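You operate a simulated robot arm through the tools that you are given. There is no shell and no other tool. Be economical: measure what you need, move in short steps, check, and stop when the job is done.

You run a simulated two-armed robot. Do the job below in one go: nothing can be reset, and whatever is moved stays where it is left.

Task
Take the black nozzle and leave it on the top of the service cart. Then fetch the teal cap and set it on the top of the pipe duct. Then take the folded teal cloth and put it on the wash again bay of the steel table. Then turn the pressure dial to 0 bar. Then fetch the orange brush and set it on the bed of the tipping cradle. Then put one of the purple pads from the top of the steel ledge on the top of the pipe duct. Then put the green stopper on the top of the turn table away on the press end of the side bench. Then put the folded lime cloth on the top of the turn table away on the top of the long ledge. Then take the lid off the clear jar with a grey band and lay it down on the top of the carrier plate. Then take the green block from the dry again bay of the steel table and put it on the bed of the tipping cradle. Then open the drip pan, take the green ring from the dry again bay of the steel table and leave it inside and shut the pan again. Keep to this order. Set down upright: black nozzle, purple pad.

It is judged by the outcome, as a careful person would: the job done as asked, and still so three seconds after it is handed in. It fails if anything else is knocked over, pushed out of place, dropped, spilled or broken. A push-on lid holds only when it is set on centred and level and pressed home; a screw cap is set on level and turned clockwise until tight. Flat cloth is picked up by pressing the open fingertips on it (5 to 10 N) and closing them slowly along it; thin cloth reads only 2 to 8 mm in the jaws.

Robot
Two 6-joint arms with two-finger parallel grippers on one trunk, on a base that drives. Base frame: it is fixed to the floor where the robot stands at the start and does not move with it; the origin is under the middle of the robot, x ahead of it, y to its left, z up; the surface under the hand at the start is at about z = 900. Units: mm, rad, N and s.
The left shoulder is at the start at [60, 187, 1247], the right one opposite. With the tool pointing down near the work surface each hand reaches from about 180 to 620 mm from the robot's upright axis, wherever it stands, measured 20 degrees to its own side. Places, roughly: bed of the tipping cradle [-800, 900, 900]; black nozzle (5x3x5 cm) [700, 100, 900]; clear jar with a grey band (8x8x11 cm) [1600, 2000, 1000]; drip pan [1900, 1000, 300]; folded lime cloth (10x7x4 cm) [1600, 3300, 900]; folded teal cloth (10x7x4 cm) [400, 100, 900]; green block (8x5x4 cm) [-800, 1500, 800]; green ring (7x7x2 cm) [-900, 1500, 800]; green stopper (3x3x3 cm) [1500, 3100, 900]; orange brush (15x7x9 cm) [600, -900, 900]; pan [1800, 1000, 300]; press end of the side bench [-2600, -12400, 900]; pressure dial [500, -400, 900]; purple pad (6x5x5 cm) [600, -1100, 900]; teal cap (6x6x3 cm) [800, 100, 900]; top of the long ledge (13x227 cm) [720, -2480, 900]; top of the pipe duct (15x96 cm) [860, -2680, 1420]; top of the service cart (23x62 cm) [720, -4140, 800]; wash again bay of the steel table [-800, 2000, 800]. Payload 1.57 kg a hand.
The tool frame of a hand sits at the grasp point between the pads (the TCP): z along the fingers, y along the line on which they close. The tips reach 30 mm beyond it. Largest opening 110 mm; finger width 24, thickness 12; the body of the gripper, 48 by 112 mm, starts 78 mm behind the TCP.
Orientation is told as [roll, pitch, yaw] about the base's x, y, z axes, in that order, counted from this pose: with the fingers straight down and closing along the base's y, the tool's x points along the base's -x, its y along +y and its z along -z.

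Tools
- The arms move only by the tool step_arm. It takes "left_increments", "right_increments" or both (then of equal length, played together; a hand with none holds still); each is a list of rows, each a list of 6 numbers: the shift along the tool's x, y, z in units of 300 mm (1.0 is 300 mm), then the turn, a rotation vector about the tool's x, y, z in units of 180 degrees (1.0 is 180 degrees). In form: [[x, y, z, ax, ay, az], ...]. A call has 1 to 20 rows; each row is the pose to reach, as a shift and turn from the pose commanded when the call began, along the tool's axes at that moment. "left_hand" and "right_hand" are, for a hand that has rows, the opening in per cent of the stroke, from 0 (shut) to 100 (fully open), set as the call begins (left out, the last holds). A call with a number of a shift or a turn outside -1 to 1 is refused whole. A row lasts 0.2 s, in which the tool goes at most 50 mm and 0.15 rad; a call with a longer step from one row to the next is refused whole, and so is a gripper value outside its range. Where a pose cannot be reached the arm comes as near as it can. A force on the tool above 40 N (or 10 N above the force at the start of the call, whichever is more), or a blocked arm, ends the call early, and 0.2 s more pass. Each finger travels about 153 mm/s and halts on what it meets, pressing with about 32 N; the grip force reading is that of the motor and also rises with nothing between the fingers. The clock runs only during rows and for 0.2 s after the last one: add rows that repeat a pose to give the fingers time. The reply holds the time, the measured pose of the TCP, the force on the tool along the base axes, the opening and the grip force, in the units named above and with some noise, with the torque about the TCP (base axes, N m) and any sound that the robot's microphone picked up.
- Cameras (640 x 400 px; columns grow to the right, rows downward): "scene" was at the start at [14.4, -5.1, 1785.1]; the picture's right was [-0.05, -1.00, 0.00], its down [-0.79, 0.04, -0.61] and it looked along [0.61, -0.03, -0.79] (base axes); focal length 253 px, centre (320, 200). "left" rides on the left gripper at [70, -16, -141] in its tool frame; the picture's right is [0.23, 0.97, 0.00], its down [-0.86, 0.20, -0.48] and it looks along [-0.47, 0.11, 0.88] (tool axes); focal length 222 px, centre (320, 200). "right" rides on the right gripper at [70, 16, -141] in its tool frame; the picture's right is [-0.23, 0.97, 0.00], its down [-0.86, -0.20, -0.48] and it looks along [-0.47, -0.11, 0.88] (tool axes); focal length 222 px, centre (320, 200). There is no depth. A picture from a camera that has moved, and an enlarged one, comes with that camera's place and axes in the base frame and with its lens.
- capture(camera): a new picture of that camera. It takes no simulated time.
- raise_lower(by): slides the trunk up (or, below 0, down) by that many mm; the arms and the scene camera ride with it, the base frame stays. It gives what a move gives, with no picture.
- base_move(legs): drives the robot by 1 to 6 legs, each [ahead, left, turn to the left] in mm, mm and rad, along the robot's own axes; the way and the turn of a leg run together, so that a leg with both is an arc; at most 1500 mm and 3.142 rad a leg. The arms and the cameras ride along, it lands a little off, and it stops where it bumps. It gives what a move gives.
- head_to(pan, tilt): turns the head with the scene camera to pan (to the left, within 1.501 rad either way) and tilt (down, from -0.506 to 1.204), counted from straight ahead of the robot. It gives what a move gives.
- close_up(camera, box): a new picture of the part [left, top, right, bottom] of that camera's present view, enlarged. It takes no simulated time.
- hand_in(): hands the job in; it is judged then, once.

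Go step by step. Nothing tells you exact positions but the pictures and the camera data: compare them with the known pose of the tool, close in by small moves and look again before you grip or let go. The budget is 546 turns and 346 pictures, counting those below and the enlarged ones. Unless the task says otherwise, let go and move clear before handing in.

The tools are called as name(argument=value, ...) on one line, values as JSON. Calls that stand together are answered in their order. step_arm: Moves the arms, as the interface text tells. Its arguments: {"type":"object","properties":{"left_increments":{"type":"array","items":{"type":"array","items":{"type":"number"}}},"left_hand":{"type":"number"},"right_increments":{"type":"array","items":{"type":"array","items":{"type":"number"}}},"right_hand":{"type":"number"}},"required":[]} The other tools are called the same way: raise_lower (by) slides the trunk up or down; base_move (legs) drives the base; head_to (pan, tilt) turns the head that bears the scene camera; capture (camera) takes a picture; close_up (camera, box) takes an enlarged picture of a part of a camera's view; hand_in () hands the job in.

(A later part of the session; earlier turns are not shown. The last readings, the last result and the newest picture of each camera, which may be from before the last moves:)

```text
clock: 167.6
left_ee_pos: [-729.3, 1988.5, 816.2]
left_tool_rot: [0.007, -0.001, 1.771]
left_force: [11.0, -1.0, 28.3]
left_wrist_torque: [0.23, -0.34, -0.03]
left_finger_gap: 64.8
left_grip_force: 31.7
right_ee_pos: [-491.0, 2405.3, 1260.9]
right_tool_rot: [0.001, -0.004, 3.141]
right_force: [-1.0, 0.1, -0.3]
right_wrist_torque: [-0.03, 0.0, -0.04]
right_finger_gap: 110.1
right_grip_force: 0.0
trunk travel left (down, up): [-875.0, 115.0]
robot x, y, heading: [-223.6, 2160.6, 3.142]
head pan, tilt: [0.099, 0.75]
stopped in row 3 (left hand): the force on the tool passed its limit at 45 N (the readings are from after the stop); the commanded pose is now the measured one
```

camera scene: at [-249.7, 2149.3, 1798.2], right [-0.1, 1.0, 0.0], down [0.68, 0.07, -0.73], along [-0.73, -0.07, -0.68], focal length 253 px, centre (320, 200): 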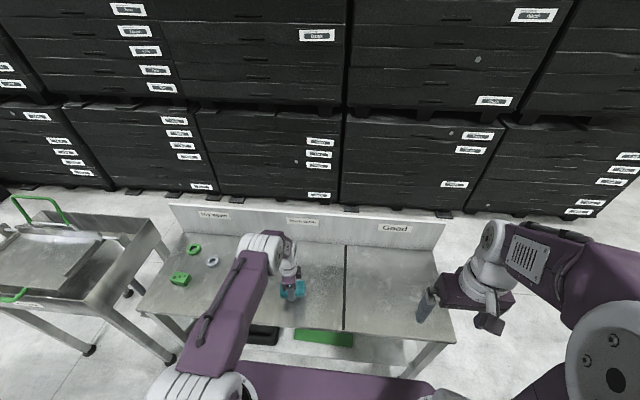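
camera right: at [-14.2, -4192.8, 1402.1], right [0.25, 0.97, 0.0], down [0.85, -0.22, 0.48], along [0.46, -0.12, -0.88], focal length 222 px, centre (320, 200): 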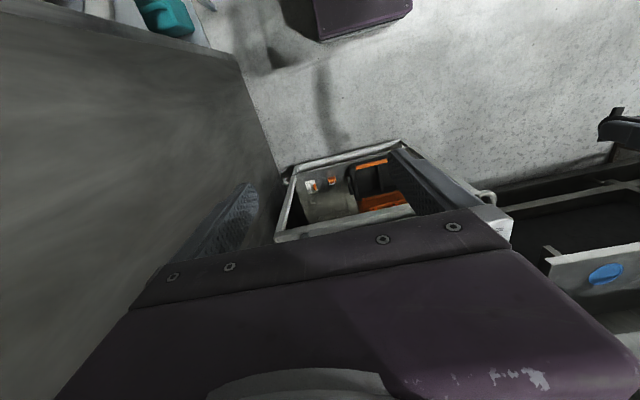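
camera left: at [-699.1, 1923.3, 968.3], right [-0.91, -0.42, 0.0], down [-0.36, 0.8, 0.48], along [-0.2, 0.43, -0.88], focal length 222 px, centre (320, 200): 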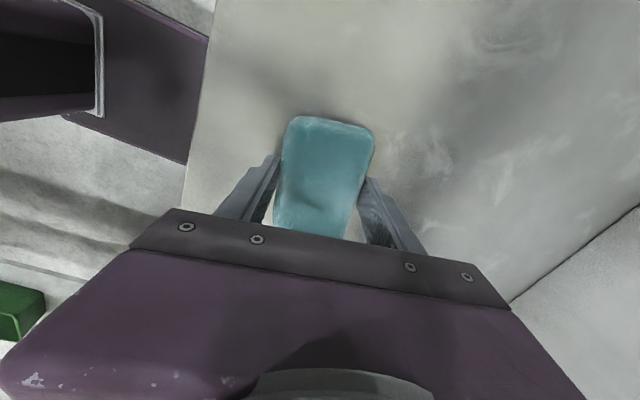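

Contact: the table top is at about z 780. I release and rise.

step_arm(left_increments=[[0, 0, -0.006, 0, 0, 0], [0, 0, -0.006, 0, 0, 0], [0, 0, -0.006, 0, 0, 0], [0, 0, -0.1, 0, 0, 0], [0, 0, -0.25, 0, 0, 0], [0, 0, -0.4, 0, 0, 0], [0, 0, -0.55, 0, 0, 0], [0, 0, -0.7, 0, 0, 0], [0, 0, -0.85, 0, 0, 0]], left_hand=95)

capture(camera="left")

close_up(camera="scene", box=[120, 190, 320, 340])

```text
clock: 169.6
left_ee_pos: [-728.3, 1989.1, 1069.0]
left_tool_rot: [0.004, 0.001, 1.771]
left_force: [-0.2, -0.4, 0.5]
left_wrist_torque: [0.03, 0.01, 0.01]
left_finger_gap: 104.6
left_grip_force: 0.1
right_ee_pos: [-493.9, 2404.6, 1260.2]
right_tool_rot: [0.001, -0.003, 3.14]
right_force: [-0.9, 1.4, -0.1]
right_wrist_torque: [-0.01, 0.01, -0.02]
right_finger_gap: 110.0
right_grip_force: 0.1
trunk travel left (down, up): [-875.0, 115.0]
robot x, y, heading: [-223.4, 2163.0, 3.136]
head pan, tilt: [0.099, 0.75]
```

```text
292 pictures are left
camera left: at [-697.0, 1924.1, 1211.4], right [-0.91, -0.42, 0.01], down [-0.36, 0.8, 0.48], along [-0.2, 0.43, -0.88], focal length 222 px, centre (320, 200)
```

left: 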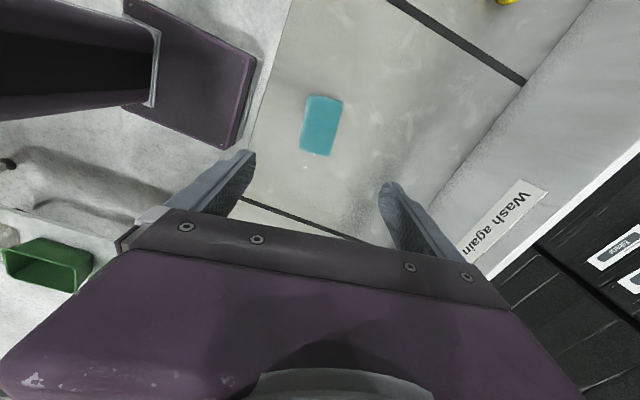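

```text
2.67 times, centred on (220, 265) of scene
camera zoom: at [-248.4, 2149.7, 1798.1], right [-0.1, 1.0, 0.0], down [0.68, 0.07, -0.73], along [-0.73, -0.07, -0.68], focal length 675 px, centre (587, 27)
```

zoom: 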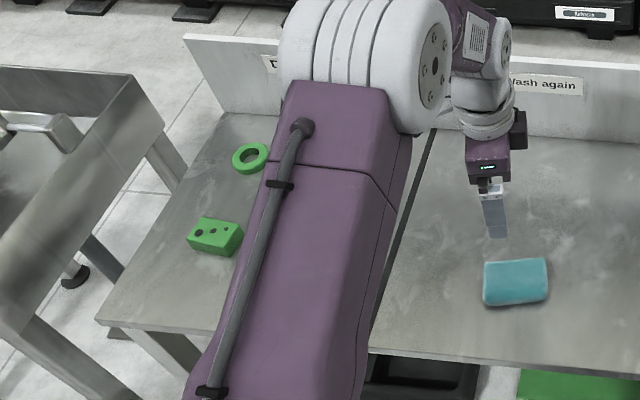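

The cloth lies in the "Wash again" bay. Next is the pressure dial: I straighten the left hand, back off, turn around and drive back to the ledge.

step_arm(left_increments=[[0, -0.05, -0.05, 0, 0, -0.0436], [0, -0.1, -0.1, 0, 0, -0.0872], [0, -0.15, -0.15, 0, 0, -0.1308], [0, -0.2, -0.2, 0, 0, -0.1744], [0, -0.25, -0.25, 0, 0, -0.218], [0, -0.3, -0.3, 0, 0, -0.2616], [0, -0.33, -0.35, 0, 0, -0.3052], [0, -0.33, -0.4, 0, 0, -0.3488], [0, -0.33, -0.45, 0, 0, -0.3924], [0, -0.33, -0.5, 0, 0, -0.436]], left_hand=50)

base_move(legs=[[-120, 0, 0], [0, 0, -3.135], [0, -1450, 0], [0, -1000, 0]])

head_to(pan=0, tilt=0.9)

capture(camera="scene")

```text
clock: 171.8
left_ee_pos: [-631.4, 2007.5, 1217.9]
left_tool_rot: [0.001, -0.006, -3.14]
left_force: [0.7, 0.6, 0.6]
left_wrist_torque: [0.01, -0.03, -0.01]
left_finger_gap: 54.9
left_grip_force: 0.1
right_ee_pos: [-496.4, 2404.1, 1261.0]
right_tool_rot: [0.0, 0.0, 3.139]
right_force: [0.6, -0.1, -0.5]
right_wrist_torque: [0.01, 0.0, 0.04]
right_finger_gap: 109.9
right_grip_force: 0.1
trunk travel left (down, up): [-875.0, 115.0]
robot x, y, heading: [-228.0, 2162.5, 3.144]
head pan, tilt: [0.099, 0.75]
```

```text
clock: 191.9
left_ee_pos: [443.8, -120.0, 1218.2]
left_tool_rot: [0.0, -0.005, 0.05]
left_force: [-0.5, -0.3, -0.7]
left_wrist_torque: [-0.01, 0.02, 0.02]
left_finger_gap: 54.9
left_grip_force: 0.2
right_ee_pos: [329.4, -522.6, 1259.3]
right_tool_rot: [-0.001, 0.0, 0.052]
right_force: [0.0, -0.1, 0.4]
right_wrist_torque: [-0.04, 0.0, 0.02]
right_finger_gap: 110.0
right_grip_force: 0.1
trunk travel left (down, up): [-875.0, 115.0]
robot x, y, heading: [46.4, -295.7, 0.049]
head pan, tilt: [0.099, 0.75]
```

```text
clock: 192.6
left_ee_pos: [443.9, -120.8, 1216.4]
left_tool_rot: [0.003, -0.005, 0.052]
left_force: [-1.6, 0.0, 0.3]
left_wrist_torque: [0.0, 0.01, -0.01]
left_finger_gap: 55.1
left_grip_force: 0.1
right_ee_pos: [329.3, -523.9, 1259.9]
right_tool_rot: [0.0, 0.0, 0.053]
right_force: [-0.8, 0.3, -0.2]
right_wrist_torque: [-0.02, 0.0, -0.01]
right_finger_gap: 109.7
right_grip_force: 0.0
trunk travel left (down, up): [-875.0, 115.0]
robot x, y, heading: [47.8, -297.7, 0.053]
head pan, tilt: [0.0, 0.901]
```

```text
290 pictures are left
camera scene: at [62.6, -295.1, 1786.3], right [0.05, -1.0, 0.0], down [-0.78, -0.04, -0.62], along [0.62, 0.03, -0.78], focal length 253 px, centre (320, 200)
```

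scene: 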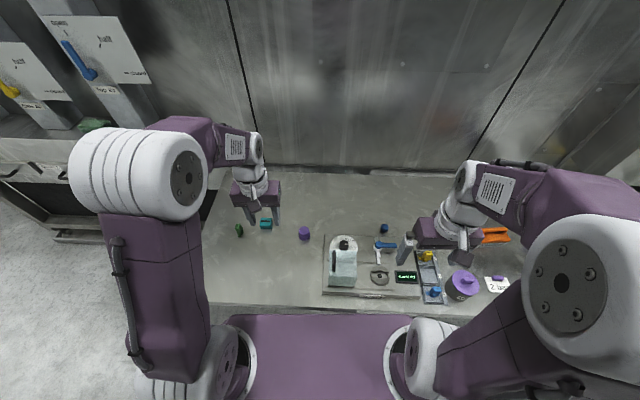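

close_up(camera="scene", box=[290, 210, 530, 320])

capture(camera="left")

capture(camera="right")

```text
2.67 times, centred on (410, 265) of scene
camera zoom: at [62.6, -295.1, 1786.3], right [0.05, -1.0, 0.0], down [-0.78, -0.04, -0.62], along [0.62, 0.03, -0.78], focal length 675 px, centre (80, 27)
```

zoom: 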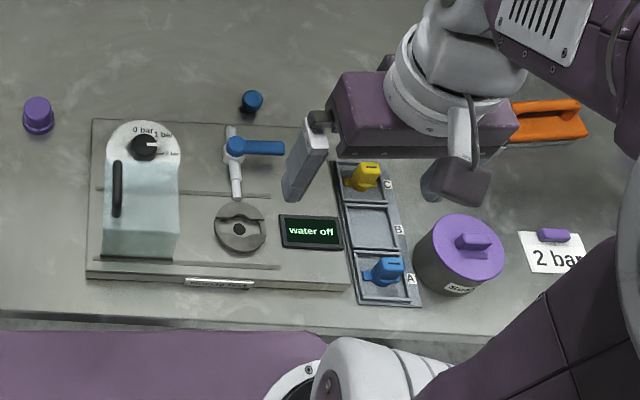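

```text
288 pictures are left
camera left: at [375.0, -141.6, 1359.2], right [-0.28, 0.96, 0.0], down [0.84, 0.24, 0.48], along [0.46, 0.13, -0.88], focal length 222 px, centre (320, 200)
```

left: 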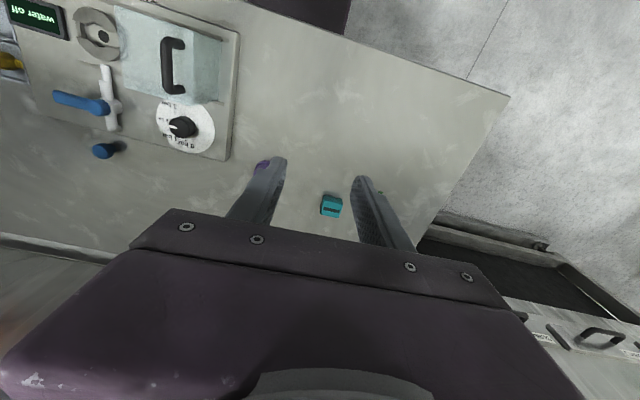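

```text
287 pictures are left
camera right: at [259.2, -511.0, 1401.9], right [0.18, 0.98, 0.0], down [0.86, -0.15, 0.48], along [0.47, -0.08, -0.88], focal length 222 px, centre (320, 200)
```

right: 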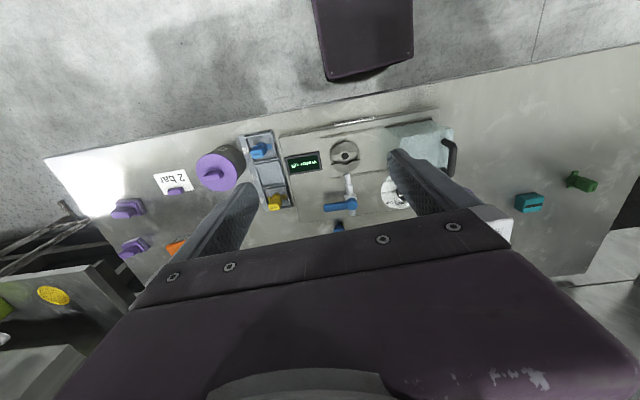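

I zoom in on the dial to read its pointer and scale.

close_up(camera="left", box=[90, 0, 250, 170])

close_up(camera="scene", box=[315, 225, 385, 300])

```text
2.35 times, centred on (170, 85) of left
camera zoom: at [375.0, -141.6, 1359.2], right [-0.28, 0.96, 0.0], down [0.84, 0.24, 0.48], along [0.46, 0.13, -0.88], focal length 523 px, centre (673, 471)
```

zoom: 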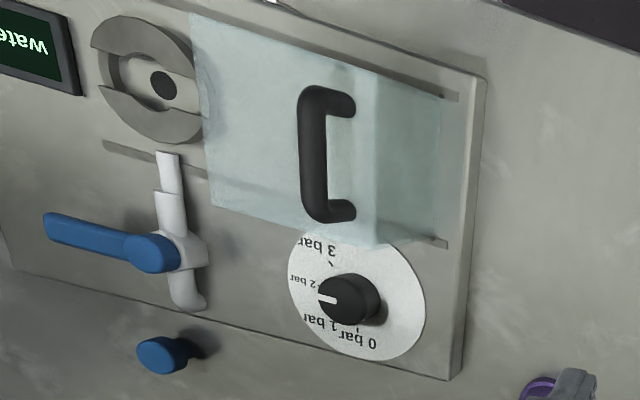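

```text
5.33 times, centred on (350, 262) of scene
camera zoom: at [62.6, -295.1, 1786.3], right [0.05, -1.0, 0.0], down [-0.78, -0.04, -0.62], along [0.62, 0.03, -0.78], focal length 1349 px, centre (160, -133)
```

zoom: 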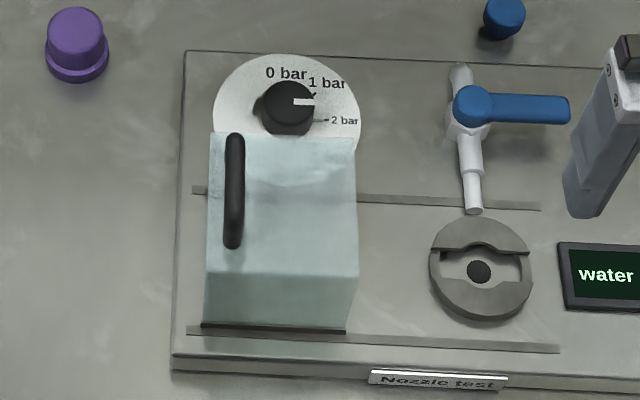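

The dial sits at about [524, -364] with the pointer at 2 bar; 0 bar is at the top (+x). I'll use the right hand: shift the robot left a bit and hover over the dial for a closer look.

base_move(legs=[[0, 90, -0.05]])

step_arm(right_increments=[[-0.12, 0.04, 0.06, 0, 0, 0], [-0.24, 0.08, 0.12, 0, 0, 0], [-0.36, 0.12, 0.18, 0, 0, 0], [-0.46, 0.16, 0.24, 0, 0, 0]], right_hand=70)

capture(camera="right")

```text
clock: 193.7
left_ee_pos: [450.5, -56.2, 1219.1]
left_tool_rot: [0.004, -0.005, 0.001]
left_force: [0.0, 0.2, -0.1]
left_wrist_torque: [0.05, 0.03, 0.02]
left_finger_gap: 55.0
left_grip_force: 0.0
right_ee_pos: [314.6, -452.0, 1258.5]
right_tool_rot: [0.005, 0.0, 0.001]
right_force: [-0.2, -0.7, -0.6]
right_wrist_torque: [0.04, 0.04, 0.02]
right_finger_gap: 109.8
right_grip_force: 0.1
trunk travel left (down, up): [-875.0, 115.0]
robot x, y, heading: [44.1, -202.2, 0.003]
head pan, tilt: [0.0, 0.901]
```

```text
clock: 194.7
left_ee_pos: [451.2, -48.7, 1216.6]
left_tool_rot: [-0.001, -0.002, 0.001]
left_force: [0.6, 0.3, -0.6]
left_wrist_torque: [0.02, 0.04, 0.02]
left_finger_gap: 55.0
left_grip_force: 0.0
right_ee_pos: [453.2, -398.4, 1187.1]
right_tool_rot: [-0.003, 0.002, 0.002]
right_force: [-0.2, 0.2, 0.3]
right_wrist_torque: [0.0, -0.01, -0.01]
right_finger_gap: 76.8
right_grip_force: 0.1
trunk travel left (down, up): [-875.0, 115.0]
robot x, y, heading: [46.1, -205.1, 0.005]
head pan, tilt: [0.0, 0.901]
```

```text
284 pictures are left
camera right: at [383.5, -382.5, 1328.9], right [0.23, 0.97, 0.0], down [0.86, -0.2, 0.48], along [0.47, -0.11, -0.88], focal length 222 px, centre (320, 200)
```

right: 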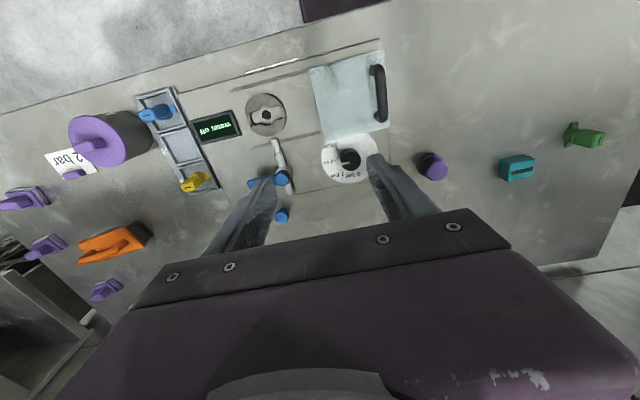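

close_up(camera="right", box=[300, 110, 400, 200])

```text
4.44 times, centred on (350, 155) of right
camera zoom: at [383.5, -382.5, 1328.9], right [0.23, 0.97, 0.0], down [0.86, -0.2, 0.48], along [0.47, -0.11, -0.88], focal length 987 px, centre (187, 400)
```

zoom: 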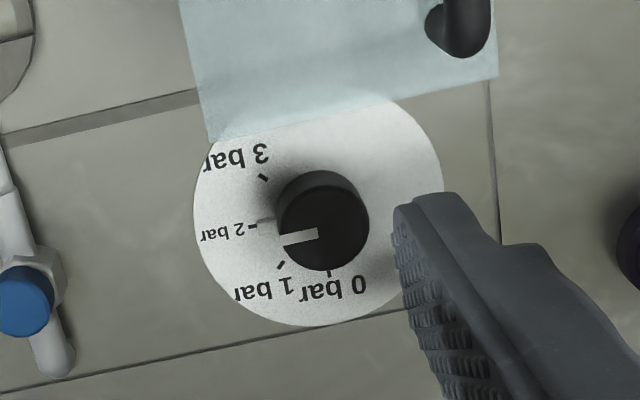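

The ticks are 45° apart: 0 bar points to +x, and the pointer is now at about -93° (2 bar). I turn the hand to -0.8 rad yaw above the knob, so that I can later turn it +1.6 rad.

step_arm(right_increments=[[-0.04, 0.022, 0.05, 0, 0, 0.0425], [-0.08, 0.044, 0.12, 0, 0, 0.085], [-0.12, 0.066, 0.2, 0, 0, 0.1275], [-0.16, 0.088, 0.28, 0, 0, 0.17], [-0.2, 0.11, 0.36, 0, 0, 0.2125], [-0.24, 0.132, 0.423, 0, 0, 0.255], [-0.24, 0.132, 0.423, 0, 0, 0.255]])

capture(camera="right")

```text
clock: 196.3
left_ee_pos: [449.1, -52.5, 1217.8]
left_tool_rot: [0.002, -0.004, 0.002]
left_force: [0.6, -0.4, 0.5]
left_wrist_torque: [-0.03, 0.01, 0.0]
left_finger_gap: 55.2
left_grip_force: 0.0
right_ee_pos: [526.9, -358.4, 1060.6]
right_tool_rot: [0.0, 0.001, -0.802]
right_force: [-0.1, 0.0, 0.6]
right_wrist_torque: [0.02, -0.02, -0.02]
right_finger_gap: 76.9
right_grip_force: 0.0
trunk travel left (down, up): [-875.0, 115.0]
robot x, y, heading: [44.2, -205.1, 0.003]
head pan, tilt: [0.0, 0.901]
```

```text
282 pictures are left
camera right: at [489.9, -298.2, 1202.5], right [0.86, 0.52, 0.0], down [0.45, -0.75, 0.48], along [0.25, -0.41, -0.88], focal length 222 px, centre (320, 200)
```

right: 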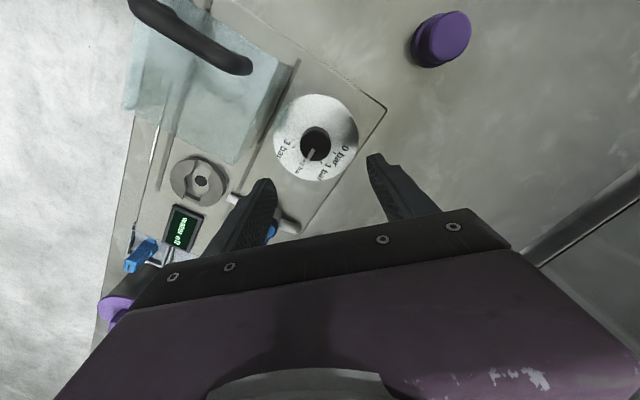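

The knob lies between the fingers and the hood handle stays clear. I descend to the knob.

step_arm(right_increments=[[0.009, -0.01, 0.12, 0, 0, 0], [0.009, -0.01, 0.24, 0, 0, 0], [0.009, -0.01, 0.31, 0, 0, 0], [0.009, -0.01, 0.35, 0, 0, 0]])

capture(camera="right")

close_up(camera="scene", box=[320, 180, 480, 300])

```text
clock: 197.3
left_ee_pos: [449.3, -51.5, 1218.2]
left_tool_rot: [0.001, -0.007, 0.001]
left_force: [0.5, 0.2, 0.5]
left_wrist_torque: [-0.01, -0.02, -0.01]
left_finger_gap: 54.6
left_grip_force: 0.1
right_ee_pos: [521.3, -359.6, 958.7]
right_tool_rot: [0.003, -0.003, -0.798]
right_force: [1.4, -1.3, 4.7]
right_wrist_torque: [-0.16, 0.17, 0.05]
right_finger_gap: 77.2
right_grip_force: 0.3
trunk travel left (down, up): [-875.0, 115.0]
robot x, y, heading: [40.5, -204.1, 0.002]
head pan, tilt: [0.0, 0.901]
```

```text
281 pictures are left
camera right: at [483.5, -298.6, 1099.7], right [0.86, 0.52, 0.0], down [0.45, -0.75, 0.48], along [0.25, -0.41, -0.88], focal length 222 px, centre (320, 200)
```

right: 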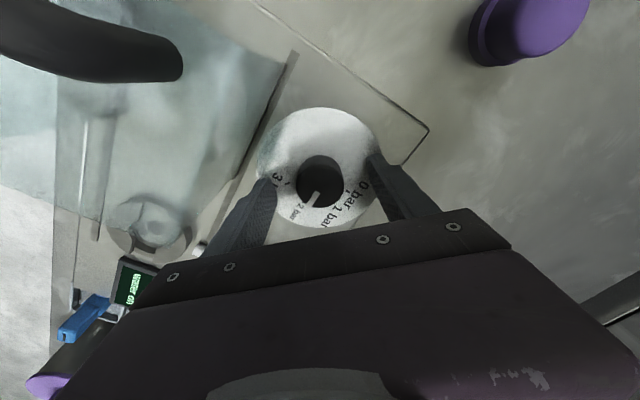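

```text
3.33 times, centred on (400, 240) of scene
camera zoom: at [59.0, -205.4, 1786.4], right [0.0, -1.0, 0.0], down [-0.78, 0.0, -0.62], along [0.62, 0.0, -0.78], focal length 843 px, centre (53, 67)
```

zoom: 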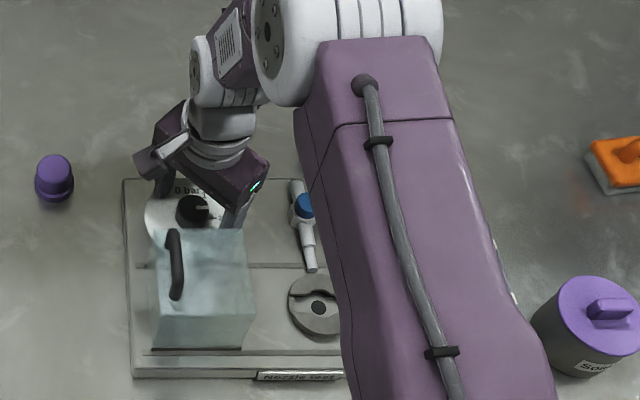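

The tips touched the dial face at z≈928. I raise 4 mm and close on the knob.

step_arm(right_increments=[[0, 0, -0.02, 0, 0, 0], [0, 0, -0.02, 0, 0, 0]])

step_arm(right_increments=[[0, 0, 0, 0, 0, 0], [0, 0, 0, 0, 0, 0], [0, 0, 0, 0, 0, 0]], right_hand=0)

```text
clock: 197.9
left_ee_pos: [449.9, -50.8, 1217.8]
left_tool_rot: [0.002, -0.005, 0.0]
left_force: [0.4, -0.4, 0.0]
left_wrist_torque: [0.0, -0.01, 0.0]
left_finger_gap: 54.8
left_grip_force: 0.1
right_ee_pos: [520.1, -359.5, 964.1]
right_tool_rot: [0.0, 0.001, -0.799]
right_force: [0.9, -0.1, -0.2]
right_wrist_torque: [-0.04, -0.03, -0.01]
right_finger_gap: 77.3
right_grip_force: 0.0
trunk travel left (down, up): [-875.0, 115.0]
robot x, y, heading: [46.1, -205.8, 0.002]
head pan, tilt: [0.0, 0.901]
```

```text
clock: 198.7
left_ee_pos: [450.1, -50.1, 1217.9]
left_tool_rot: [0.002, -0.004, 0.001]
left_force: [0.4, 0.2, -0.9]
left_wrist_torque: [0.0, 0.02, -0.04]
left_finger_gap: 55.3
left_grip_force: 0.1
right_ee_pos: [521.7, -359.5, 963.5]
right_tool_rot: [0.001, 0.0, -0.8]
right_force: [0.8, 1.0, -0.7]
right_wrist_torque: [0.44, -0.35, -0.05]
right_finger_gap: 35.7
right_grip_force: 42.2
trunk travel left (down, up): [-875.0, 115.0]
robot x, y, heading: [43.6, -206.2, 0.003]
head pan, tilt: [0.0, 0.901]
```

The knob is gripped at 35.7 mm. I turn it counterclockwise (seen from above) by 1.6 rad.

step_arm(right_increments=[[0, 0, 0, 0, 0, -0.043], [0, 0, 0, 0, 0, -0.086], [0, 0, 0, 0, 0, -0.129], [0, 0, 0, 0, 0, -0.172], [0, 0, 0, 0, 0, -0.215], [0, 0, 0, 0, 0, -0.258], [0, 0, 0, 0, 0, -0.301], [0, 0, 0, 0, 0, -0.344], [0, 0, 0, 0, 0, -0.387], [0, 0, 0, 0, 0, -0.43], [0, 0, 0, 0, 0, -0.473], [0, 0, 0, 0, 0, -0.51], [0, 0, 0, 0, 0, -0.51]])

capture(camera="right")

```text
clock: 201.5
left_ee_pos: [449.4, -49.3, 1217.9]
left_tool_rot: [0.0, -0.005, 0.002]
left_force: [0.8, 0.6, 0.2]
left_wrist_torque: [0.0, -0.01, 0.0]
left_finger_gap: 55.1
left_grip_force: 0.1
right_ee_pos: [520.3, -357.6, 963.6]
right_tool_rot: [-0.005, -0.001, 0.804]
right_force: [9.7, 7.1, 22.7]
right_wrist_torque: [0.51, 0.04, -0.41]
right_finger_gap: 35.8
right_grip_force: 42.7
trunk travel left (down, up): [-875.0, 115.0]
robot x, y, heading: [47.6, -204.3, -0.002]
head pan, tilt: [0.0, 0.901]
```

```text
279 pictures are left
camera right: at [460.6, -396.2, 1104.8], right [-0.54, 0.84, 0.0], down [0.74, 0.48, 0.48], along [0.4, 0.26, -0.88], focal length 222 px, centre (320, 200)
```

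right: 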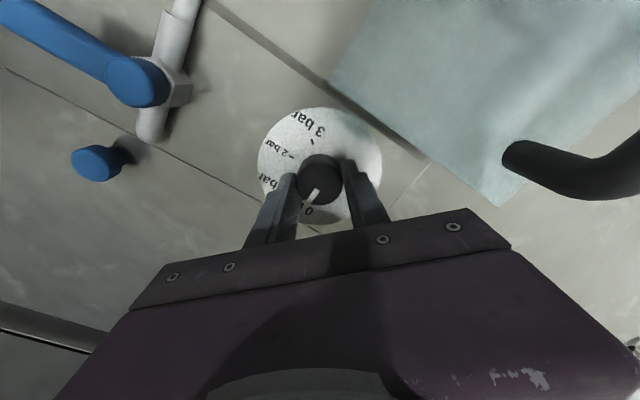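

close_up(camera="right", box=[240, 90, 400, 240])

close_up(camera="scene", box=[330, 200, 410, 290])

```text
2.67 times, centred on (320, 165) of right
camera zoom: at [460.6, -396.2, 1104.8], right [-0.54, 0.84, 0.0], down [0.74, 0.48, 0.48], along [0.4, 0.26, -0.88], focal length 592 px, centre (320, 293)
```

zoom: 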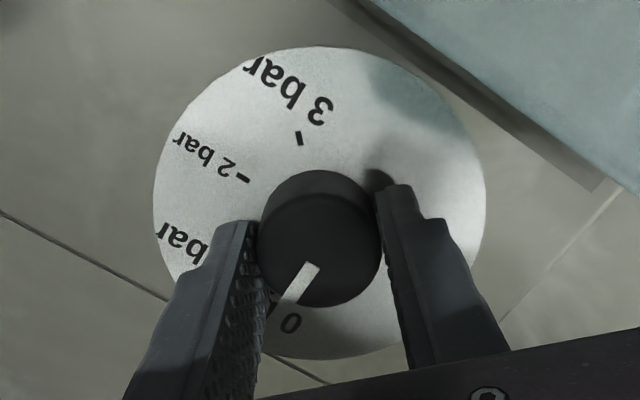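

```text
4.44 times, centred on (370, 245) of scene
camera zoom: at [59.6, -202.4, 1786.4], right [0.0, -1.0, 0.0], down [-0.78, 0.0, -0.62], along [0.62, 0.0, -0.78], focal length 1124 px, centre (98, 0)
```

zoom: 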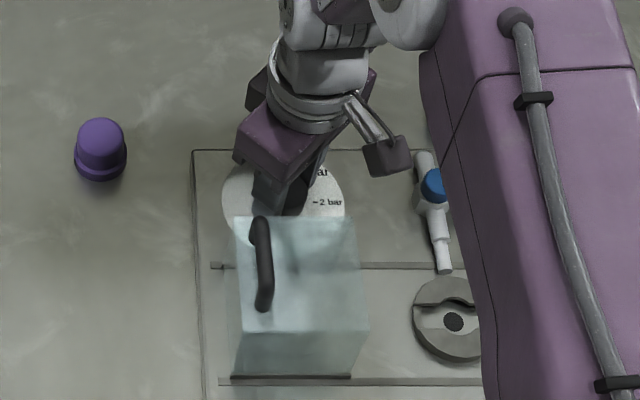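

The pointer now points along +x within about 1°, at 0 bar. I release and lift off, then check the dial.

step_arm(right_increments=[[0, 0, 0, 0, 0, 0], [0, 0, 0, 0, 0, 0], [0, 0, 0, 0, 0, 0]], right_hand=65)

step_arm(right_increments=[[0, 0, -0.08, 0, 0, 0], [0, 0, -0.2, 0, 0, 0], [0, 0, -0.35, 0, 0, 0], [0, 0, -0.5, 0, 0, 0], [0, 0, -0.65, 0, 0, 0]])

capture(camera="right")

close_up(camera="right", box=[280, 90, 380, 180])

```text
clock: 202.3
left_ee_pos: [450.8, -51.1, 1217.8]
left_tool_rot: [0.001, -0.004, -0.001]
left_force: [-0.3, -0.4, 0.7]
left_wrist_torque: [0.01, -0.01, -0.02]
left_finger_gap: 55.0
left_grip_force: 0.1
right_ee_pos: [519.7, -359.6, 962.3]
right_tool_rot: [0.0, 0.002, 0.804]
right_force: [0.3, -0.6, 0.8]
right_wrist_torque: [0.05, -0.05, 0.0]
right_finger_gap: 71.3
right_grip_force: 0.1
trunk travel left (down, up): [-875.0, 115.0]
robot x, y, heading: [43.0, -205.0, -0.003]
head pan, tilt: [0.0, 0.901]
```

```text
clock: 203.5
left_ee_pos: [448.3, -50.7, 1218.4]
left_tool_rot: [0.003, -0.006, 0.002]
left_force: [-0.1, 0.0, 1.5]
left_wrist_torque: [0.02, -0.02, 0.02]
left_finger_gap: 55.1
left_grip_force: 0.0
right_ee_pos: [518.2, -359.8, 1156.5]
right_tool_rot: [0.002, 0.003, 0.801]
right_force: [-0.1, 0.0, 0.5]
right_wrist_torque: [-0.02, 0.0, 0.0]
right_finger_gap: 71.2
right_grip_force: 0.0
trunk travel left (down, up): [-875.0, 115.0]
robot x, y, heading: [46.2, -202.1, 0.001]
head pan, tilt: [0.0, 0.901]
```

```text
276 pictures are left
camera right: at [458.9, -398.0, 1299.2], right [-0.54, 0.84, 0.0], down [0.74, 0.48, 0.48], along [0.4, 0.26, -0.88], focal length 222 px, centre (320, 200)
```

right: 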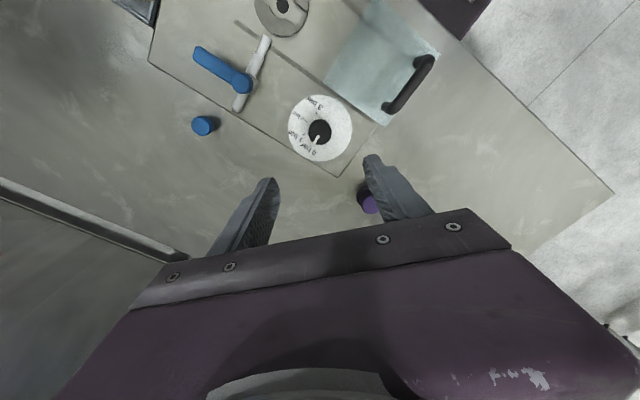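

```text
4.44 times, centred on (330, 135) of right
camera zoom: at [458.9, -398.0, 1299.2], right [-0.54, 0.84, 0.0], down [0.74, 0.48, 0.48], along [0.4, 0.26, -0.88], focal length 987 px, centre (276, 489)
```

zoom: 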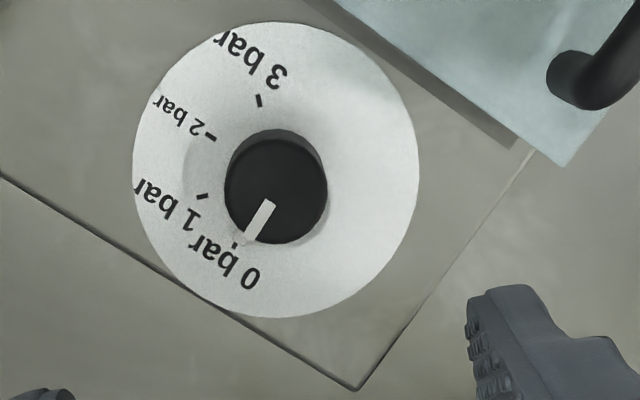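

The pointer matches the 0 bar tick. Next is the orange brush: I straighten the right hand and shift right.

step_arm(right_increments=[[0, 0, -0.05, 0, 0, 0.0425], [0, 0, -0.1, 0, 0, 0.085], [0, 0, -0.15, 0, 0, 0.1275], [0, 0, -0.2, 0, 0, 0.17], [0, 0, -0.25, 0, 0, 0.2125], [0, 0, -0.25, 0, 0, 0.255]])

base_move(legs=[[-60, -560, 0]])

capture(camera="right")

capture(camera="scene")

```text
clock: 204.9
left_ee_pos: [450.0, -50.9, 1216.6]
left_tool_rot: [0.001, -0.005, 0.001]
left_force: [1.2, 0.2, 0.5]
left_wrist_torque: [-0.01, -0.02, 0.02]
left_finger_gap: 55.0
left_grip_force: 0.1
right_ee_pos: [522.3, -360.7, 1232.1]
right_tool_rot: [0.0, -0.001, 0.001]
right_force: [-0.2, -0.2, -0.7]
right_wrist_torque: [-0.03, 0.01, 0.0]
right_finger_gap: 71.6
right_grip_force: 0.1
trunk travel left (down, up): [-875.0, 115.0]
robot x, y, heading: [43.8, -203.5, 0.001]
head pan, tilt: [0.0, 0.901]
```

```text
clock: 208.2
left_ee_pos: [392.1, -612.5, 1217.3]
left_tool_rot: [0.001, -0.006, 0.003]
left_force: [-0.3, -0.2, -0.8]
left_wrist_torque: [0.01, -0.01, -0.04]
left_finger_gap: 55.0
left_grip_force: 0.1
right_ee_pos: [464.0, -922.1, 1232.5]
right_tool_rot: [-0.002, 0.0, 0.005]
right_force: [0.8, 0.0, 0.6]
right_wrist_torque: [-0.04, 0.0, -0.01]
right_finger_gap: 71.6
right_grip_force: 0.1
trunk travel left (down, up): [-875.0, 115.0]
robot x, y, heading: [-13.6, -766.1, 0.005]
head pan, tilt: [0.0, 0.901]
```

```text
274 pictures are left
camera right: at [394.2, -905.3, 1374.1], right [0.22, 0.97, 0.0], down [0.86, -0.19, 0.48], along [0.47, -0.11, -0.88], focal length 222 px, centre (320, 200)
```

right: 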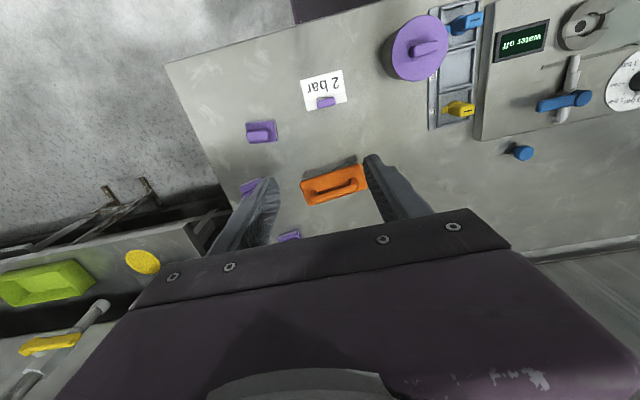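

```text
273 pictures are left
camera scene: at [2.4, -767.0, 1786.2], right [0.0, -1.0, 0.0], down [-0.78, 0.0, -0.62], along [0.62, 0.0, -0.78], focal length 253 px, centre (320, 200)
```

scene: 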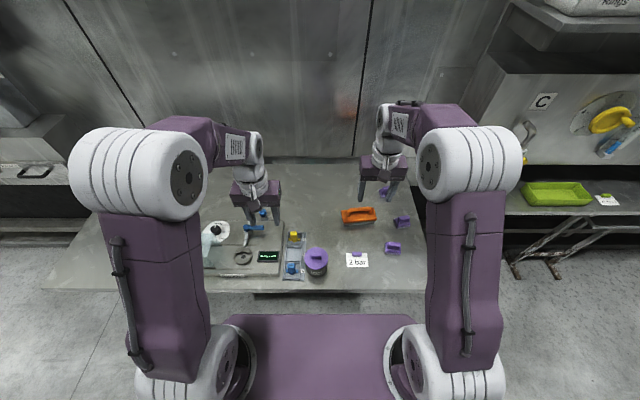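

The brush lies at about [588, -919] with its long side along y. I zoom in on it and the pads.

close_up(camera="right", box=[230, 60, 390, 250])

close_up(camera="scene", box=[280, 170, 440, 300])

```text
2.11 times, centred on (310, 155) of right
camera zoom: at [394.2, -905.3, 1374.1], right [0.22, 0.97, 0.0], down [0.86, -0.19, 0.48], along [0.47, -0.11, -0.88], focal length 468 px, centre (341, 295)
```

zoom: 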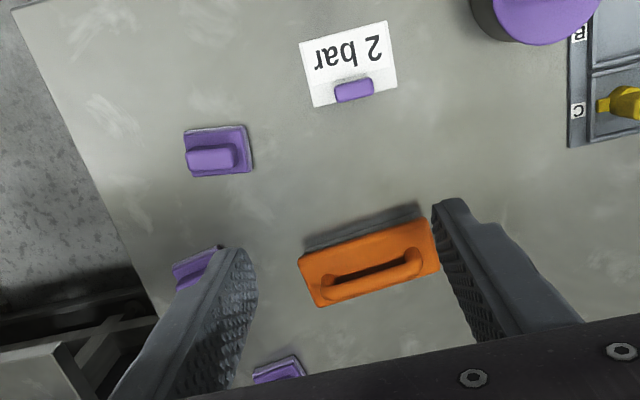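

```text
3.08 times, centred on (360, 235) of scene
camera zoom: at [2.4, -767.0, 1786.2], right [0.0, -1.0, 0.0], down [-0.78, 0.0, -0.62], along [0.62, 0.0, -0.78], focal length 778 px, centre (197, 92)
```

zoom: 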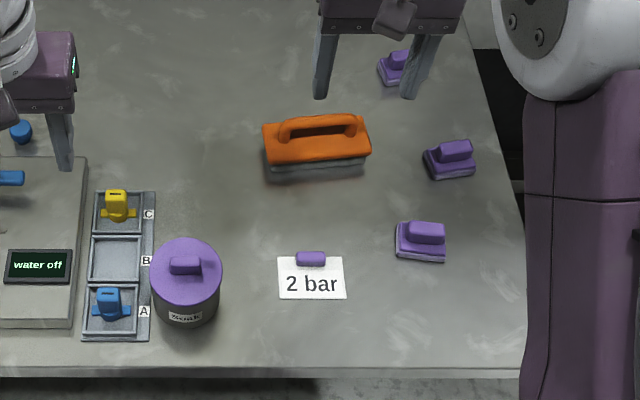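

I grip the brush across its 7 cm body, so the hand turns +1.65 rad. I drive 80 mm ahead first and then hover.

base_move(legs=[[80, 0, 0]])

step_arm(right_increments=[[-0.01, 0.0, 0, 0, 0, -0.0437], [-0.02, 0.0, 0, 0, 0, -0.0874], [-0.03, 0.0, 0, 0, 0, -0.1311], [-0.04, 0, 0, 0, 0, -0.1748], [-0.05, 0, 0, 0, 0, -0.2185], [-0.06, 0, 0, 0, 0, -0.2622], [-0.07, 0, 0.0, 0, 0, -0.3059], [-0.08, 0, 0.05, 0, 0, -0.3496], [-0.1, 0, 0.1, 0, 0, -0.3933], [-0.12, 0, 0.15, 0, 0, -0.437], [-0.133, 0, 0.2, 0, 0, -0.4807], [-0.133, 0, 0.25, 0, 0, -0.524], [-0.133, 0, 0.3, 0, 0, -0.524]], right_hand=100)

capture(camera="right")

capture(camera="scene")

```text
clock: 209.2
left_ee_pos: [467.0, -613.8, 1220.1]
left_tool_rot: [0.002, -0.011, 0.003]
left_force: [-0.4, -0.4, -0.4]
left_wrist_torque: [0.02, -0.08, 0.0]
left_finger_gap: 55.2
left_grip_force: 0.0
right_ee_pos: [538.0, -923.8, 1234.4]
right_tool_rot: [0.001, -0.007, 0.005]
right_force: [-1.8, 0.3, 0.4]
right_wrist_torque: [-0.03, -0.07, -0.03]
right_finger_gap: 71.4
right_grip_force: 0.1
trunk travel left (down, up): [-875.0, 115.0]
robot x, y, heading: [69.9, -768.1, 0.002]
head pan, tilt: [0.0, 0.901]
```

```text
clock: 212.0
left_ee_pos: [473.1, -614.7, 1217.2]
left_tool_rot: [0.002, -0.006, 0.003]
left_force: [-0.9, 0.7, 0.4]
left_wrist_torque: [0.02, 0.03, -0.01]
left_finger_gap: 55.0
left_grip_force: 0.0
right_ee_pos: [586.7, -922.2, 1143.1]
right_tool_rot: [0.003, 0.002, 1.654]
right_force: [0.7, -0.1, -0.4]
right_wrist_torque: [-0.01, 0.0, 0.02]
right_finger_gap: 109.8
right_grip_force: 0.1
trunk travel left (down, up): [-875.0, 115.0]
robot x, y, heading: [69.4, -765.3, 0.005]
head pan, tilt: [0.0, 0.901]
```

```text
270 pictures are left
camera right: at [575.0, -993.2, 1284.7], right [-0.99, 0.15, 0.0], down [0.13, 0.87, 0.48], along [0.07, 0.47, -0.88], focal length 222 px, centre (320, 200)
```

right: 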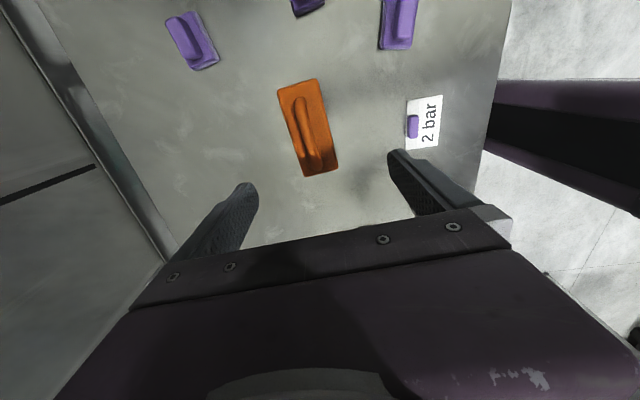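

```text
269 pictures are left
camera scene: at [84.1, -768.8, 1786.2], right [0.0, -1.0, 0.0], down [-0.78, 0.0, -0.62], along [0.62, 0.0, -0.78], focal length 253 px, centre (320, 200)
```

scene: 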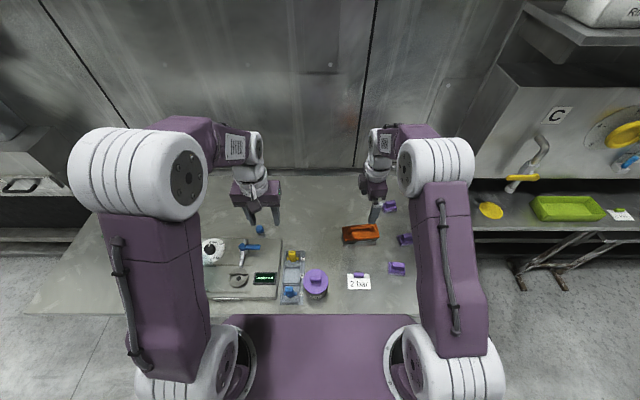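

The estimates of the brush centre differ by about 15 mm, so I take closer views before descending.

close_up(camera="scene", box=[320, 190, 420, 260])

close_up(camera="right", box=[240, 60, 400, 200])

```text
5.71 times, centred on (370, 225) of scene
camera zoom: at [84.1, -768.8, 1786.2], right [0.0, -1.0, 0.0], down [-0.78, 0.0, -0.62], along [0.62, 0.0, -0.78], focal length 1446 px, centre (34, 57)
```

zoom: 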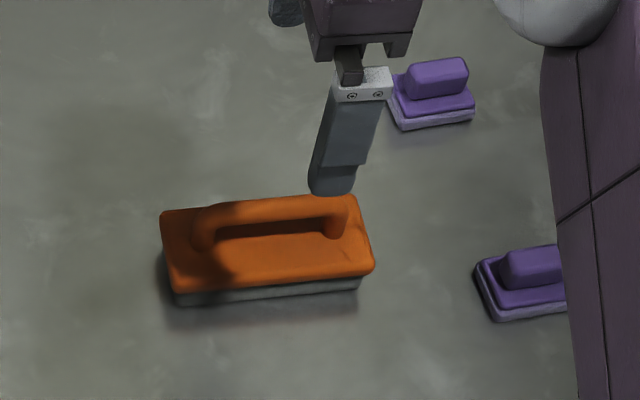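

```text
2.86 times, centred on (320, 130) of right
camera zoom: at [575.0, -993.2, 1284.7], right [-0.99, 0.15, 0.0], down [0.13, 0.87, 0.48], along [0.07, 0.47, -0.88], focal length 635 px, centre (320, 400)
```

zoom: 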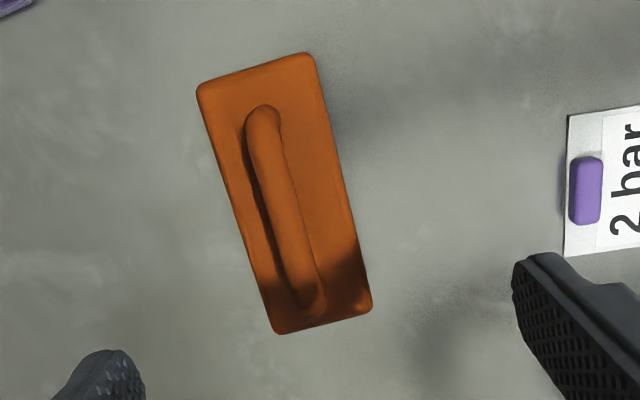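

With the body top at z≈930 the views agree: brush centre [601, -927]. I descend around the body.

step_arm(right_increments=[[0.02, -0.046, 0.15, 0, 0, -0.0096], [0.02, -0.046, 0.3, 0, 0, -0.0096], [0.02, -0.046, 0.45, 0, 0, -0.0096], [0.02, -0.046, 0.58, 0, 0, -0.0096], [0.02, -0.046, 0.65, 0, 0, -0.0096], [0.02, -0.046, 0.685, 0, 0, -0.0096]])

capture(camera="right")

close_up(camera="scene", box=[320, 190, 420, 260])

```text
clock: 213.4
left_ee_pos: [472.9, -613.8, 1216.8]
left_tool_rot: [0.002, -0.004, 0.003]
left_force: [-0.3, 1.0, 0.6]
left_wrist_torque: [-0.01, 0.01, -0.01]
left_finger_gap: 55.1
left_grip_force: 0.1
right_ee_pos: [600.2, -926.7, 936.6]
right_tool_rot: [0.0, -0.001, 1.681]
right_force: [0.2, -0.8, -0.1]
right_wrist_torque: [0.03, 0.03, -0.01]
right_finger_gap: 110.1
right_grip_force: 0.0
trunk travel left (down, up): [-875.0, 115.0]
robot x, y, heading: [66.8, -770.8, 0.002]
head pan, tilt: [0.0, 0.901]
```

```text
266 pictures are left
camera right: at [591.4, -997.7, 1078.3], right [-0.99, 0.12, 0.0], down [0.1, 0.87, 0.48], along [0.06, 0.47, -0.88], focal length 222 px, centre (320, 200)
```

right: 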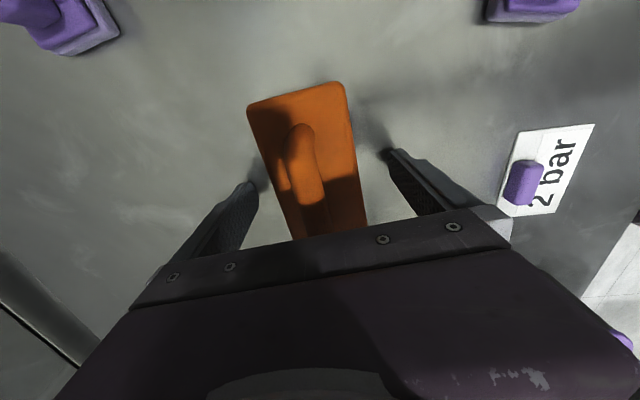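

```text
5.71 times, centred on (370, 225) of scene
camera zoom: at [83.1, -768.7, 1786.3], right [0.0, -1.0, 0.0], down [-0.78, 0.0, -0.62], along [0.62, 0.0, -0.78], focal length 1446 px, centre (34, 57)
```

zoom: 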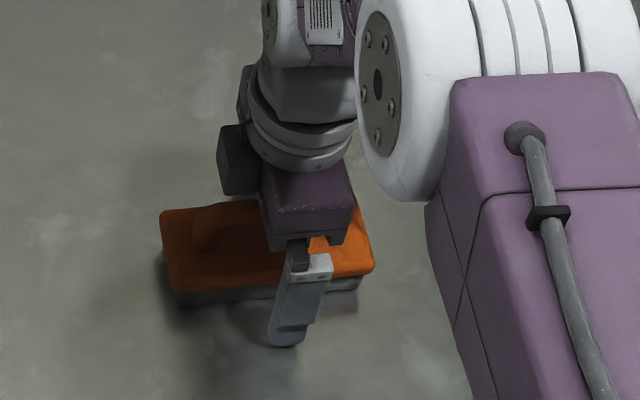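

The brush is well aligned between the fingers. I close and lift.

step_arm(right_increments=[[0, 0, 0, 0, 0, 0], [0, 0, 0, 0, 0, 0], [0, 0, 0, 0, 0, 0], [0, 0, 0, 0, 0, 0]], right_hand=0)

step_arm(right_increments=[[0, 0, -0.05, 0, 0, 0], [0, 0, -0.15, 0, 0, 0], [0, 0, -0.3, 0, 0, 0], [0, 0, -0.45, 0, 0, 0], [0, 0, -0.6, 0, 0, 0], [0, 0.1, -0.75, 0, 0, 0], [0, 0.2, -0.85, 0, 0, 0]])

capture(camera="right")

```text
clock: 214.4
left_ee_pos: [472.2, -613.3, 1217.4]
left_tool_rot: [0.003, -0.004, 0.005]
left_force: [-0.4, -0.3, -0.6]
left_wrist_torque: [0.0, -0.01, 0.02]
left_finger_gap: 55.1
left_grip_force: 0.1
right_ee_pos: [600.5, -927.7, 936.8]
right_tool_rot: [0.0, -0.001, 1.682]
right_force: [0.4, 0.8, -0.6]
right_wrist_torque: [-0.02, 0.04, -0.01]
right_finger_gap: 61.2
right_grip_force: 31.6
trunk travel left (down, up): [-875.0, 115.0]
robot x, y, heading: [69.1, -767.2, 0.006]
head pan, tilt: [0.0, 0.901]
```

```text
refused: row 6 steps farther than a row can; nothing moved
```

```text
264 pictures are left
camera right: at [591.8, -997.7, 1078.1], right [-0.99, 0.12, 0.0], down [0.1, 0.87, 0.48], along [0.06, 0.47, -0.88], focal length 222 px, centre (320, 200)
```

right: 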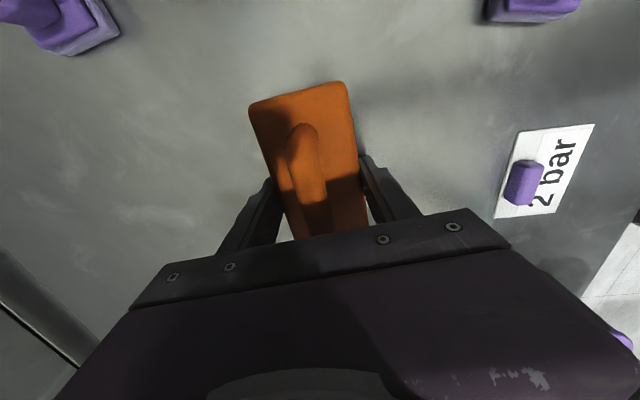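

step_arm(right_increments=[[0, 0, -0.05, 0, 0, 0], [0, 0, -0.15, 0, 0, 0], [0, 0, -0.3, 0, 0, 0], [0, 0, -0.45, 0, 0, 0], [0, 0, -0.6, 0, 0, 0], [0, 0.08, -0.7, 0, 0, 0], [0, 0.18, -0.8, 0, 0, 0]])

capture(camera="right")

```text
clock: 216.0
left_ee_pos: [470.2, -614.3, 1219.1]
left_tool_rot: [0.002, -0.007, 0.004]
left_force: [-0.8, 0.5, 0.3]
left_wrist_torque: [-0.02, -0.06, -0.02]
left_finger_gap: 55.1
left_grip_force: 0.0
right_ee_pos: [543.9, -932.8, 1177.4]
right_tool_rot: [0.0, -0.001, 1.682]
right_force: [-0.6, -0.3, -1.4]
right_wrist_torque: [0.0, -0.02, 0.03]
right_finger_gap: 61.4
right_grip_force: 31.5
trunk travel left (down, up): [-875.0, 115.0]
robot x, y, heading: [68.8, -766.0, 0.007]
head pan, tilt: [0.0, 0.901]
```

```text
263 pictures are left
camera right: at [535.8, -1003.7, 1319.0], right [-0.99, 0.12, 0.0], down [0.1, 0.87, 0.48], along [0.06, 0.47, -0.88], focal length 222 px, centre (320, 200)
```

right: 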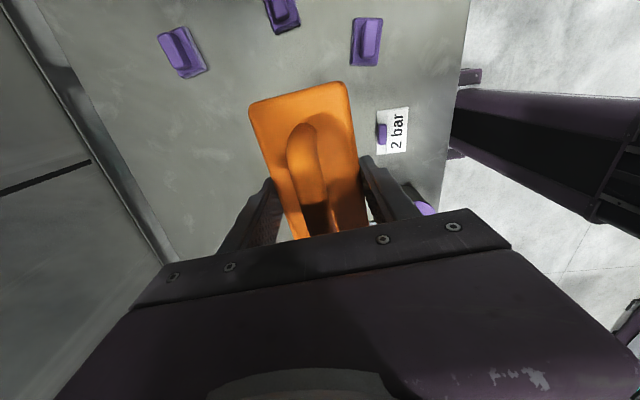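

The brush is held. I back off, turn around, drive to the tipping cradle and look.

base_move(legs=[[-220, 0, 0], [0, 0, 3.135], [0, -1000, 0], [0, -480, 0]])

head_to(pan=-0.15, tilt=0.8)

capture(camera="scene")

capture(camera="right")

```text
clock: 232.2
left_ee_pos: [-520.4, 567.3, 1216.0]
left_tool_rot: [-0.002, -0.006, 3.104]
left_force: [0.0, 0.6, 0.4]
left_wrist_torque: [0.02, 0.0, 0.03]
left_finger_gap: 54.9
left_grip_force: 0.1
right_ee_pos: [-580.5, 888.9, 1177.1]
right_tool_rot: [-0.001, 0.002, -1.504]
right_force: [0.6, -0.3, -3.1]
right_wrist_torque: [0.07, -0.01, -0.03]
right_finger_gap: 61.3
right_grip_force: 31.9
trunk travel left (down, up): [-875.0, 115.0]
robot x, y, heading: [-108.0, 702.9, 3.099]
head pan, tilt: [0.0, 0.901]
```

```text
clock: 232.9
left_ee_pos: [-520.2, 568.8, 1217.1]
left_tool_rot: [0.003, -0.005, 3.103]
left_force: [-1.2, 0.4, -0.3]
left_wrist_torque: [-0.01, -0.01, 0.01]
left_finger_gap: 55.1
left_grip_force: 0.1
right_ee_pos: [-579.9, 891.0, 1175.8]
right_tool_rot: [-0.001, 0.001, -1.504]
right_force: [0.1, -0.7, -1.8]
right_wrist_torque: [-0.03, 0.01, -0.02]
right_finger_gap: 61.4
right_grip_force: 32.2
trunk travel left (down, up): [-875.0, 115.0]
robot x, y, heading: [-106.6, 704.6, 3.105]
head pan, tilt: [-0.15, 0.799]
```

```text
262 pictures are left
camera scene: at [-129.5, 715.8, 1794.1], right [0.19, 0.98, 0.0], down [0.7, -0.13, -0.7], along [-0.68, 0.13, -0.72], focal length 253 px, centre (320, 200)
```

scene: 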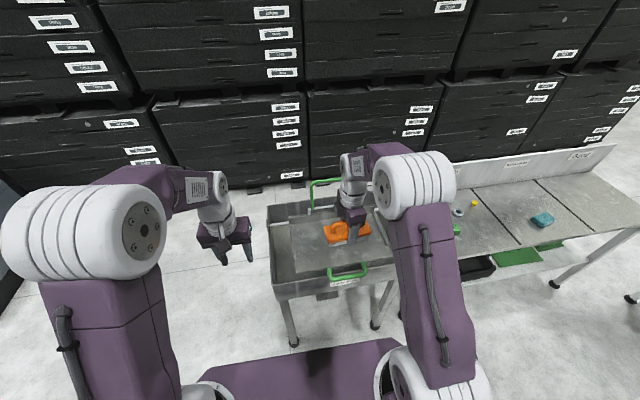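

```text
261 pictures are left
camera right: at [-568.8, 961.5, 1318.0], right [0.99, -0.16, 0.0], down [-0.14, -0.87, 0.48], along [-0.08, -0.47, -0.88], focal length 222 px, centre (320, 200)
```

right: 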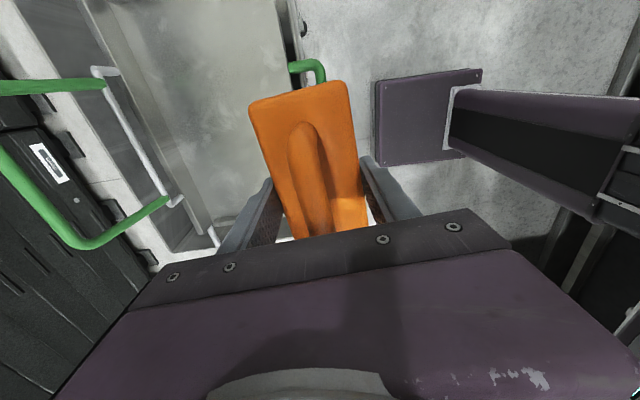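

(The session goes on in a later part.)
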